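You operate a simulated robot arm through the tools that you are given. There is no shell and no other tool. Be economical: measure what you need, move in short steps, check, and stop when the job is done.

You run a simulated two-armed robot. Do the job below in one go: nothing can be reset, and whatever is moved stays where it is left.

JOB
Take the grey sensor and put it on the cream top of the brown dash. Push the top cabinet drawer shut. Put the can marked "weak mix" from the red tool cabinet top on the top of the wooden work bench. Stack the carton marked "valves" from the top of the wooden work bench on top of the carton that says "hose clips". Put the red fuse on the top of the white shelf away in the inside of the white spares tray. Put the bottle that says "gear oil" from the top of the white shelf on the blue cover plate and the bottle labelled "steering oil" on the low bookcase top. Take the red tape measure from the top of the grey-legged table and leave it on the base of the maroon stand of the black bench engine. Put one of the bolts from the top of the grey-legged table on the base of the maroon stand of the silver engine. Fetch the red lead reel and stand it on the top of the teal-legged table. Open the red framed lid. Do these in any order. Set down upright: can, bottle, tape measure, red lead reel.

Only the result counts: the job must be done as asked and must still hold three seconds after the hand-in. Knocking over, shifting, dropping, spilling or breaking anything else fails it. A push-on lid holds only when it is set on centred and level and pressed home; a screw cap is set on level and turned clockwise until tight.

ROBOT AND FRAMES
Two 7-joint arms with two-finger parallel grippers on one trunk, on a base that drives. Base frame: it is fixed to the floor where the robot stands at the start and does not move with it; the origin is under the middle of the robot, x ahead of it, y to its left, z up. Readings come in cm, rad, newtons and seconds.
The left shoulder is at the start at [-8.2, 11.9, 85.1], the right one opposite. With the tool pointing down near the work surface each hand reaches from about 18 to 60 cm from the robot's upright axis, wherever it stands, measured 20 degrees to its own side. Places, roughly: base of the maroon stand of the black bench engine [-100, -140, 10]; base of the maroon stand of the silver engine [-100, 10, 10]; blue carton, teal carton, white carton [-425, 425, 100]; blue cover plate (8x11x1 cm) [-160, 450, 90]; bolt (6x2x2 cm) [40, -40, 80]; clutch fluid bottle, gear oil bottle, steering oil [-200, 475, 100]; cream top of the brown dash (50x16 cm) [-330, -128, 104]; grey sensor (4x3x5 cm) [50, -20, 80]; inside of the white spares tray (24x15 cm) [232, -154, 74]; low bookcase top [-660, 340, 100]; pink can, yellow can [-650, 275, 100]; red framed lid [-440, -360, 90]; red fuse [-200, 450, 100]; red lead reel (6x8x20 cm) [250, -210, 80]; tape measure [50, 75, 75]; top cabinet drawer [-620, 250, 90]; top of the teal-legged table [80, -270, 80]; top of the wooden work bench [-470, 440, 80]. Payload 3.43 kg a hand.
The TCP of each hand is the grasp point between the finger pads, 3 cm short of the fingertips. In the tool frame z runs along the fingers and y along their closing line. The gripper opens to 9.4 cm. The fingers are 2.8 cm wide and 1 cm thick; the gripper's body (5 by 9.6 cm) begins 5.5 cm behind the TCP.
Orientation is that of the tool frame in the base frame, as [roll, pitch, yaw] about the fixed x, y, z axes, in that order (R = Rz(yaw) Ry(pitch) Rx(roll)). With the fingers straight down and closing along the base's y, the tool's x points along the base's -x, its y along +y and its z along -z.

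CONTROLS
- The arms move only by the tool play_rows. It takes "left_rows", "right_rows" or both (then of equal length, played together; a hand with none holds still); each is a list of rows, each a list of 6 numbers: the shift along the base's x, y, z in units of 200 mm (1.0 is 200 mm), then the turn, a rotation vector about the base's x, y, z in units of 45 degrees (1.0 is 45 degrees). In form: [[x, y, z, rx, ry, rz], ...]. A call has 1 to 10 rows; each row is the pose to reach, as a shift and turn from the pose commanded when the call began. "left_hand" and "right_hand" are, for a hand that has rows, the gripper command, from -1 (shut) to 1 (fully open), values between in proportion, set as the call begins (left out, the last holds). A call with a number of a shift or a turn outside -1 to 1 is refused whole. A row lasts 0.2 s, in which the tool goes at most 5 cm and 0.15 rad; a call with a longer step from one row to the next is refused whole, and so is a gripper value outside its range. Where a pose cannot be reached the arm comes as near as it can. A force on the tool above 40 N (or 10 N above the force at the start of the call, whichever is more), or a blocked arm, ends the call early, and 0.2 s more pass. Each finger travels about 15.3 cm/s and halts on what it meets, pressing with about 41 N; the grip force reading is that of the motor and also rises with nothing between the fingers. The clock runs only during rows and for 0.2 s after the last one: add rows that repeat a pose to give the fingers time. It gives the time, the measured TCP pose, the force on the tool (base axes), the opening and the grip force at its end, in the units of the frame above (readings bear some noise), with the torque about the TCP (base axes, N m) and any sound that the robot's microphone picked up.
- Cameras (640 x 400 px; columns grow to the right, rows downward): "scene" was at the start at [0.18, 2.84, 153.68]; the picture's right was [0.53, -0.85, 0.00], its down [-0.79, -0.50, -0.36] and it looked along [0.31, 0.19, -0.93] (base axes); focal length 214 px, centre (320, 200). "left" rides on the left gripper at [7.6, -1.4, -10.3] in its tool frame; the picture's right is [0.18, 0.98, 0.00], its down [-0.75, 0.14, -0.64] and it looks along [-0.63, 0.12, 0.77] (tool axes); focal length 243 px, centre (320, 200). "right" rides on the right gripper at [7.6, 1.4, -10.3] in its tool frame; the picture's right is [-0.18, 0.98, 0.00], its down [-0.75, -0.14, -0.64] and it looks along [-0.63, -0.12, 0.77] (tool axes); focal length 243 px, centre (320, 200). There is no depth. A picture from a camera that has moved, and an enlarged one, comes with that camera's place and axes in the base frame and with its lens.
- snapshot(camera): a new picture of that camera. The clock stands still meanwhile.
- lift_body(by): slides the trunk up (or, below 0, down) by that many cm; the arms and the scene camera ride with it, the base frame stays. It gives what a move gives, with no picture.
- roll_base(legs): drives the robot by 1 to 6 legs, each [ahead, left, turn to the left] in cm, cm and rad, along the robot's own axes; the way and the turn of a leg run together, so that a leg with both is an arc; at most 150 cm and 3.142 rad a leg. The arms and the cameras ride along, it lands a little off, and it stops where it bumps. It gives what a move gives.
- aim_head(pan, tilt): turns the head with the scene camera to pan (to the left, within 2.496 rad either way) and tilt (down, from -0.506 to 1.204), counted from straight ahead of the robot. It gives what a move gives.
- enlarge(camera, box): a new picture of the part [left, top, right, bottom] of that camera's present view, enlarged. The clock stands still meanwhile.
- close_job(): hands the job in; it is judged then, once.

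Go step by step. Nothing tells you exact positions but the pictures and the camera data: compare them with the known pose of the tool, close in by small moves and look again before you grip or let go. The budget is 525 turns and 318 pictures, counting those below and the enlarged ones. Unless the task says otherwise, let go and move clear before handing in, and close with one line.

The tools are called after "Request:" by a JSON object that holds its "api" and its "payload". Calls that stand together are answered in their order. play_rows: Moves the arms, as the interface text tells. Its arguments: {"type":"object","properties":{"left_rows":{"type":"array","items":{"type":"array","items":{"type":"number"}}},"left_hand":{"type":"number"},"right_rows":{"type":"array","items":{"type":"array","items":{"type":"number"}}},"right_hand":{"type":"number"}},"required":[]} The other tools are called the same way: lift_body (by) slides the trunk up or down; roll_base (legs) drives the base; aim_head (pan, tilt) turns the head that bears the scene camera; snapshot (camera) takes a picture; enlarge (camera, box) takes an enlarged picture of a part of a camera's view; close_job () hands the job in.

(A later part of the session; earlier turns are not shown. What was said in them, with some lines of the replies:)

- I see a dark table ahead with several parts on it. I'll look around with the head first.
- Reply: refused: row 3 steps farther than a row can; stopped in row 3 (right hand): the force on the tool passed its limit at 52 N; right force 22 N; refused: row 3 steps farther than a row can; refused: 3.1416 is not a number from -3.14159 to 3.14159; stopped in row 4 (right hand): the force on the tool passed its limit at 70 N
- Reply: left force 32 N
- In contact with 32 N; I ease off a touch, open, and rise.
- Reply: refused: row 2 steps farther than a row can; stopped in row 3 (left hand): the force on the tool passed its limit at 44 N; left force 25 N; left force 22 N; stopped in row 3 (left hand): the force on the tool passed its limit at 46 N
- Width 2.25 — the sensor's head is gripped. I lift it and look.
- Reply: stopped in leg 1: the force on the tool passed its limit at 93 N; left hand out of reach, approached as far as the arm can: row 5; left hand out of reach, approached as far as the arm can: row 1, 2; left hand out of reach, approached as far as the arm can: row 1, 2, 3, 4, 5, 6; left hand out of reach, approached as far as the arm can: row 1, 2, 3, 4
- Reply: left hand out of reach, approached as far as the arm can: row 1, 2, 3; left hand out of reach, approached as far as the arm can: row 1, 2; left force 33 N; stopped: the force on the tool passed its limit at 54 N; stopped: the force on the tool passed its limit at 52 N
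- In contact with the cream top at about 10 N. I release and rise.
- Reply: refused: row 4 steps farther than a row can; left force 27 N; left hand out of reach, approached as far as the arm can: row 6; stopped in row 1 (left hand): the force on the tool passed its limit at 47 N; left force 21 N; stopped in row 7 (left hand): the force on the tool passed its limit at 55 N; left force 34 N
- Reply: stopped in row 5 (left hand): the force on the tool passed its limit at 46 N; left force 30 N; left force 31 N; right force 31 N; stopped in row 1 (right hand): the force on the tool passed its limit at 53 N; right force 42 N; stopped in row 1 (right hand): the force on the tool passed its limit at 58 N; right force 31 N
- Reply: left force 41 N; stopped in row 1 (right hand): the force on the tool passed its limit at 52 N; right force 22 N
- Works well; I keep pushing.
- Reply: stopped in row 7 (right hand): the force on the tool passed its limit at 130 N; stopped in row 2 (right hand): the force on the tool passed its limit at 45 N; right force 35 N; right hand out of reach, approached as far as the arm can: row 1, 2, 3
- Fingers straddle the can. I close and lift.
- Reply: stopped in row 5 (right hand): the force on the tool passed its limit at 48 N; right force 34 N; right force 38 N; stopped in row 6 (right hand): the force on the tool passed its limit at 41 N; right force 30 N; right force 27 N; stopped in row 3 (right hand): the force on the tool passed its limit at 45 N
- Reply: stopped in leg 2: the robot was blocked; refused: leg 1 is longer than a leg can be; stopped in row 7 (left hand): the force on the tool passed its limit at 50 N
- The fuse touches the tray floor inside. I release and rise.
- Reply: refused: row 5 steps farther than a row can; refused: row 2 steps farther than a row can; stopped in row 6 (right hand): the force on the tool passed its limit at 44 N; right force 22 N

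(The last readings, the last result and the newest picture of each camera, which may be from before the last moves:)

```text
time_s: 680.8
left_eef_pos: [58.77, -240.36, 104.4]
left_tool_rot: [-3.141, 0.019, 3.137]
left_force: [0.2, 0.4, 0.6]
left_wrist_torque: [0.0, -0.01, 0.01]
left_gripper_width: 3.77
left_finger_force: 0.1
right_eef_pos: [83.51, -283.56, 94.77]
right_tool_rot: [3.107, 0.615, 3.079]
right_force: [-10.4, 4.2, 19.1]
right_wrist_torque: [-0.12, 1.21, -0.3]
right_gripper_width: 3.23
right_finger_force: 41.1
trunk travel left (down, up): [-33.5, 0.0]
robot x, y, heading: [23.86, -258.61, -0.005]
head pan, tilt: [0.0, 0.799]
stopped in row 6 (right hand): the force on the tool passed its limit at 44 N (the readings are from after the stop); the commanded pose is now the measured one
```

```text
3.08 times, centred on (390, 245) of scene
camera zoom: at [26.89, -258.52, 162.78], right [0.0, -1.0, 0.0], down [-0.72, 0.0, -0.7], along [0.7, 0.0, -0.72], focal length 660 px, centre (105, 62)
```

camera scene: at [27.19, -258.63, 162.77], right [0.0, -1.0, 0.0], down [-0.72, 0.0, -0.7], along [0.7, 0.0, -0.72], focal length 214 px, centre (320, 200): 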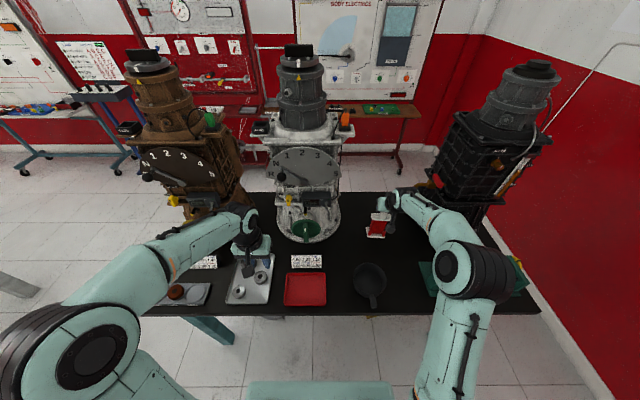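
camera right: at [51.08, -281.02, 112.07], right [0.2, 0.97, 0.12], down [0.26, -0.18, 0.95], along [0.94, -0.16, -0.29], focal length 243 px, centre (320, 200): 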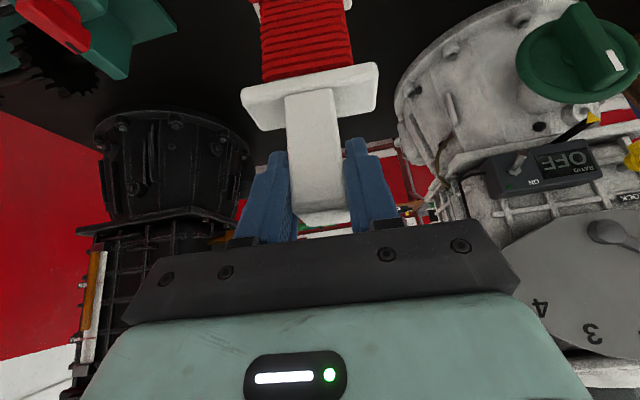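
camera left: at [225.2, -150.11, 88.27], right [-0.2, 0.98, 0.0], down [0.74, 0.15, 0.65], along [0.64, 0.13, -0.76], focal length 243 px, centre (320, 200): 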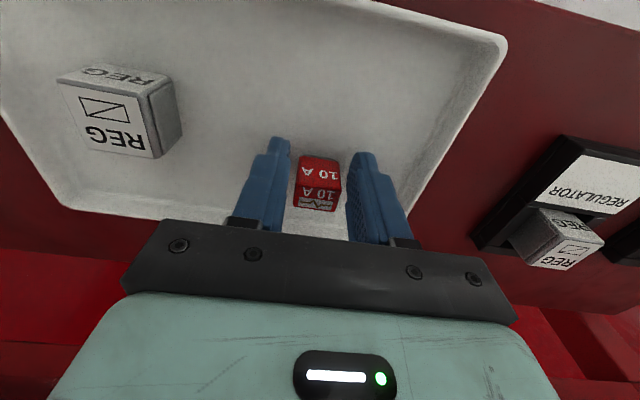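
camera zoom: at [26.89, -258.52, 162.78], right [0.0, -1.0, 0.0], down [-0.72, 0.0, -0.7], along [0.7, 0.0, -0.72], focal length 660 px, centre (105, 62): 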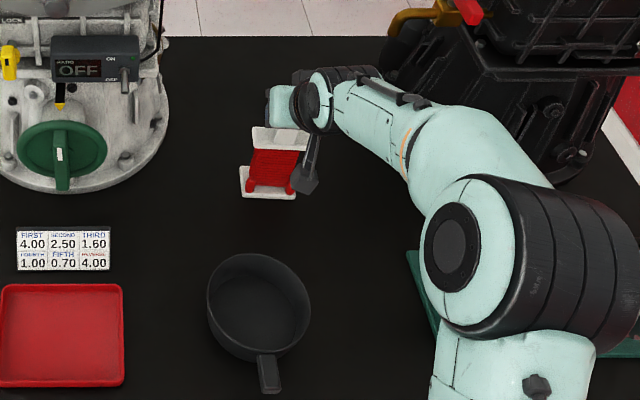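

Request:
{"api": "play_rows", "payload": {"right_rows": [[-0.01, 0, 0.005, 0, 0.02, 0], [-0.01, 0, 0.005, 0, 0.02, 0]]}}

Request:
{"api": "play_rows", "payload": {"right_rows": [[0, 0, 0, 0, 0, 0], [0, 0, 0, 0, 0, 0], [0, 0, 0, 0, 0, 0]], "right_hand": 0.3}}

Request:
{"api": "play_rows", "payload": {"right_rows": [[-0.05, 0, 0.08, 0, 0, 0], [-0.15, 0, 0.22, 0, 0, 0], [-0.3, 0, 0.4, 0, 0, 0], [-0.5, 0, 0.5, 0, 0, 0]]}}

Request:
{"api": "snapshot", "payload": {"camera": "right"}}

Request:
{"api": "enlarge", "payload": {"camera": "scene", "box": [300, 180, 480, 310]}}

```text
time_s: 681.4
left_eef_pos: [58.68, -240.3, 104.36]
left_tool_rot: [-3.139, 0.019, 3.139]
left_force: [0.3, -0.1, 0.6]
left_wrist_torque: [-0.02, 0.01, 0.01]
left_gripper_width: 3.75
left_finger_force: 0.1
right_eef_pos: [83.33, -283.55, 94.75]
right_tool_rot: [3.11, 0.602, 3.084]
right_force: [3.9, 2.7, 19.0]
right_wrist_torque: [-0.3, -1.29, 0.26]
right_gripper_width: 3.22
right_finger_force: 40.8
trunk travel left (down, up): [-33.5, 0.0]
robot x, y, heading: [23.95, -258.02, -0.007]
head pan, tilt: [0.0, 0.799]
```

```text
time_s: 682.2
left_eef_pos: [58.88, -240.34, 104.36]
left_tool_rot: [-3.141, 0.015, 3.138]
left_force: [0.1, -0.5, -0.3]
left_wrist_torque: [0.0, 0.01, 0.0]
left_gripper_width: 3.72
left_finger_force: 0.1
right_eef_pos: [83.28, -283.82, 94.28]
right_tool_rot: [3.111, 0.592, 3.081]
right_force: [-0.2, 0.0, 1.2]
right_wrist_torque: [-0.02, 0.01, -0.01]
right_gripper_width: 6.1
right_finger_force: 0.1
trunk travel left (down, up): [-33.5, 0.0]
robot x, y, heading: [23.77, -258.21, -0.008]
head pan, tilt: [0.0, 0.799]
```

```text
time_s: 683.2
left_eef_pos: [58.81, -240.37, 104.29]
left_tool_rot: [-3.141, 0.016, 3.138]
left_force: [0.2, 0.4, -0.2]
left_wrist_torque: [0.0, -0.04, -0.01]
left_gripper_width: 3.75
left_finger_force: 0.1
right_eef_pos: [73.09, -283.52, 104.52]
right_tool_rot: [3.112, 0.591, 3.08]
right_force: [0.3, -0.3, 0.2]
right_wrist_torque: [0.0, 0.01, -0.01]
right_gripper_width: 6.11
right_finger_force: 0.0
trunk travel left (down, up): [-33.5, 0.0]
robot x, y, heading: [23.69, -258.42, -0.003]
head pan, tilt: [0.0, 0.799]
```

```text
91 pictures are left
camera right: at [61.13, -281.82, 108.85], right [0.2, 0.97, 0.13], down [0.26, -0.18, 0.95], along [0.95, -0.15, -0.29], focal length 243 px, centre (320, 200)
```

right: 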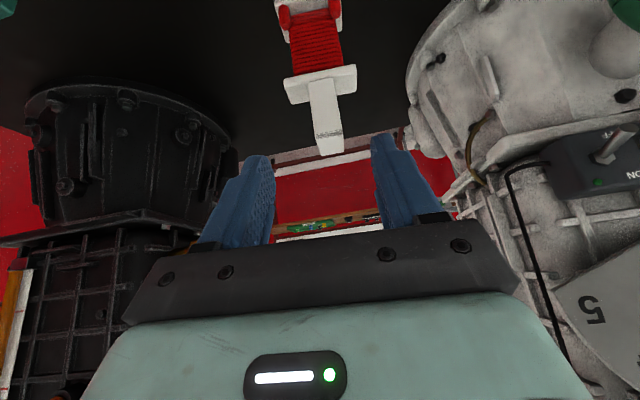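

```text
3.08 times, centred on (390, 245) of scene
camera zoom: at [26.98, -258.62, 162.77], right [0.0, -1.0, 0.0], down [-0.72, 0.0, -0.7], along [0.7, 0.0, -0.72], focal length 660 px, centre (105, 62)
```

zoom: 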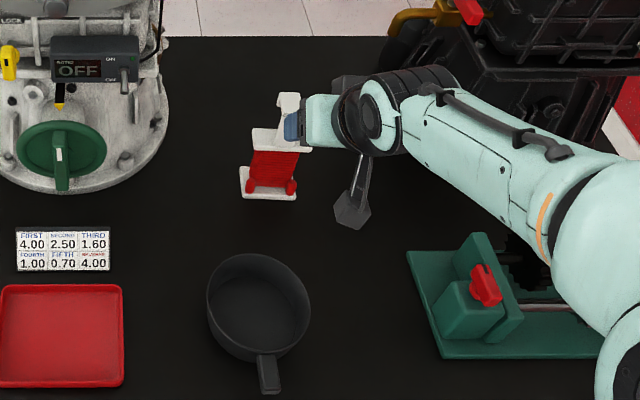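

Request:
{"api": "roll_base", "payload": {"legs": [[-40, 0, 0]]}}

Request:
{"api": "snapshot", "payload": {"camera": "scene"}}

```text
time_s: 685.7
left_eef_pos: [18.71, -240.06, 104.33]
left_tool_rot: [3.141, 0.019, 3.141]
left_force: [0.3, 0.9, -0.6]
left_wrist_torque: [0.01, 0.01, 0.0]
left_gripper_width: 3.76
left_finger_force: 0.1
right_eef_pos: [33.31, -283.26, 104.59]
right_tool_rot: [3.11, 0.59, 3.083]
right_force: [0.0, 0.6, -1.0]
right_wrist_torque: [0.03, 0.02, -0.01]
right_gripper_width: 6.1
right_finger_force: 0.1
trunk travel left (down, up): [-33.5, 0.0]
robot x, y, heading: [-16.59, -258.37, -0.006]
head pan, tilt: [0.0, 0.799]
```

```text
89 pictures are left
camera scene: at [-13.0, -258.47, 162.79], right [0.0, -1.0, 0.0], down [-0.72, 0.0, -0.7], along [0.7, 0.0, -0.72], focal length 214 px, centre (320, 200)
```

scene: 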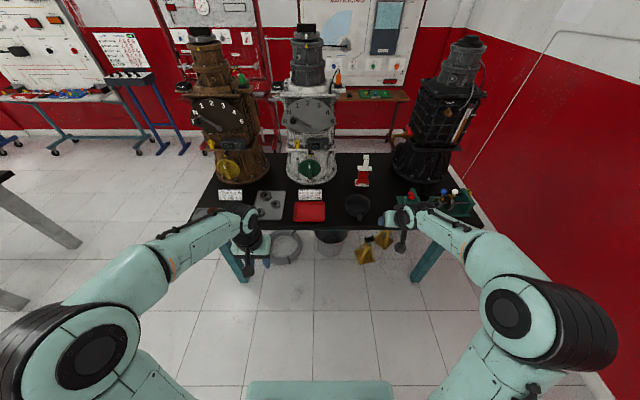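

The reel stands on the teal-legged table. I look back once at the maroon stands before handing in.

Request:
{"api": "aim_head", "payload": {"pan": 2.3, "tilt": 0.6}}

Request:
{"api": "snapshot", "payload": {"camera": "scene"}}

Request:
{"api": "enlarge", "payload": {"camera": "scene", "box": [180, 120, 460, 300]}}

```text
time_s: 687.8
left_eef_pos: [18.72, -240.12, 104.35]
left_tool_rot: [-3.141, 0.019, 3.141]
left_force: [-0.2, -0.1, 0.6]
left_wrist_torque: [-0.01, 0.0, -0.01]
left_gripper_width: 3.75
left_finger_force: 0.1
right_eef_pos: [33.16, -283.36, 104.6]
right_tool_rot: [3.11, 0.592, 3.084]
right_force: [0.5, 0.2, -0.5]
right_wrist_torque: [-0.03, -0.04, 0.01]
right_gripper_width: 6.11
right_finger_force: 0.0
trunk travel left (down, up): [-33.5, 0.0]
robot x, y, heading: [-16.33, -258.6, -0.003]
head pan, tilt: [2.3, 0.6]
```

```text
88 pictures are left
camera scene: at [-26.97, -251.86, 164.46], right [0.75, 0.67, 0.0], down [0.38, -0.42, -0.83], along [-0.55, 0.62, -0.56], focal length 214 px, centre (320, 200)
```

scene: 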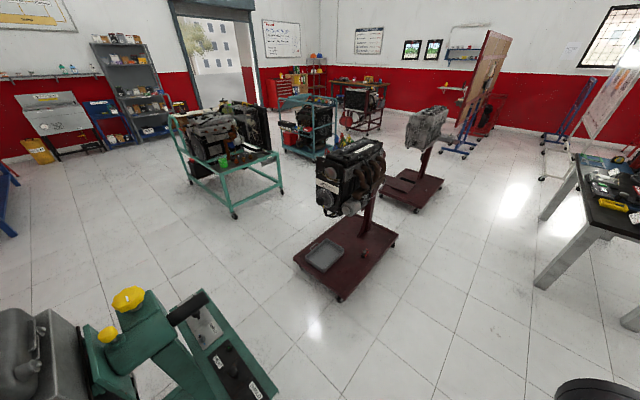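

```text
2.22 times, centred on (320, 210) of scene
camera zoom: at [-26.97, -251.86, 164.46], right [0.75, 0.67, 0.0], down [0.38, -0.42, -0.83], along [-0.55, 0.62, -0.56], focal length 477 px, centre (320, 178)
```

zoom: 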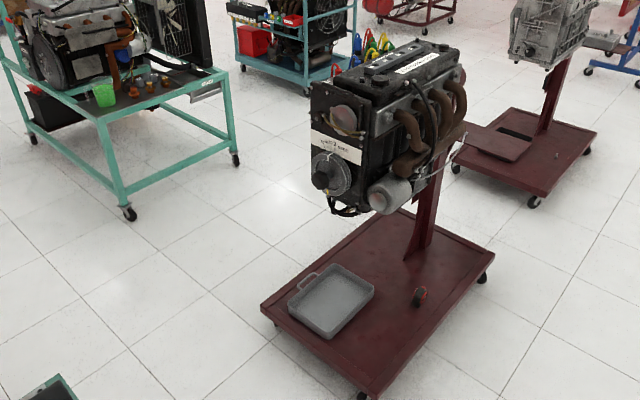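

The tape measure stands on the black engine's base and the bolt lies on the silver engine's base. Everything else is in place and both hands are clear, so I hand in.

Request:
{"api": "close_job", "payload": {}}

```text
The job is handed in.
```

I did all eleven tasks and handed the job in, but I bumped two things on the way: the right arm touched the silver engine, and the base backed into the wooden bench. Pictures taken afterwards showed no visible change to either.
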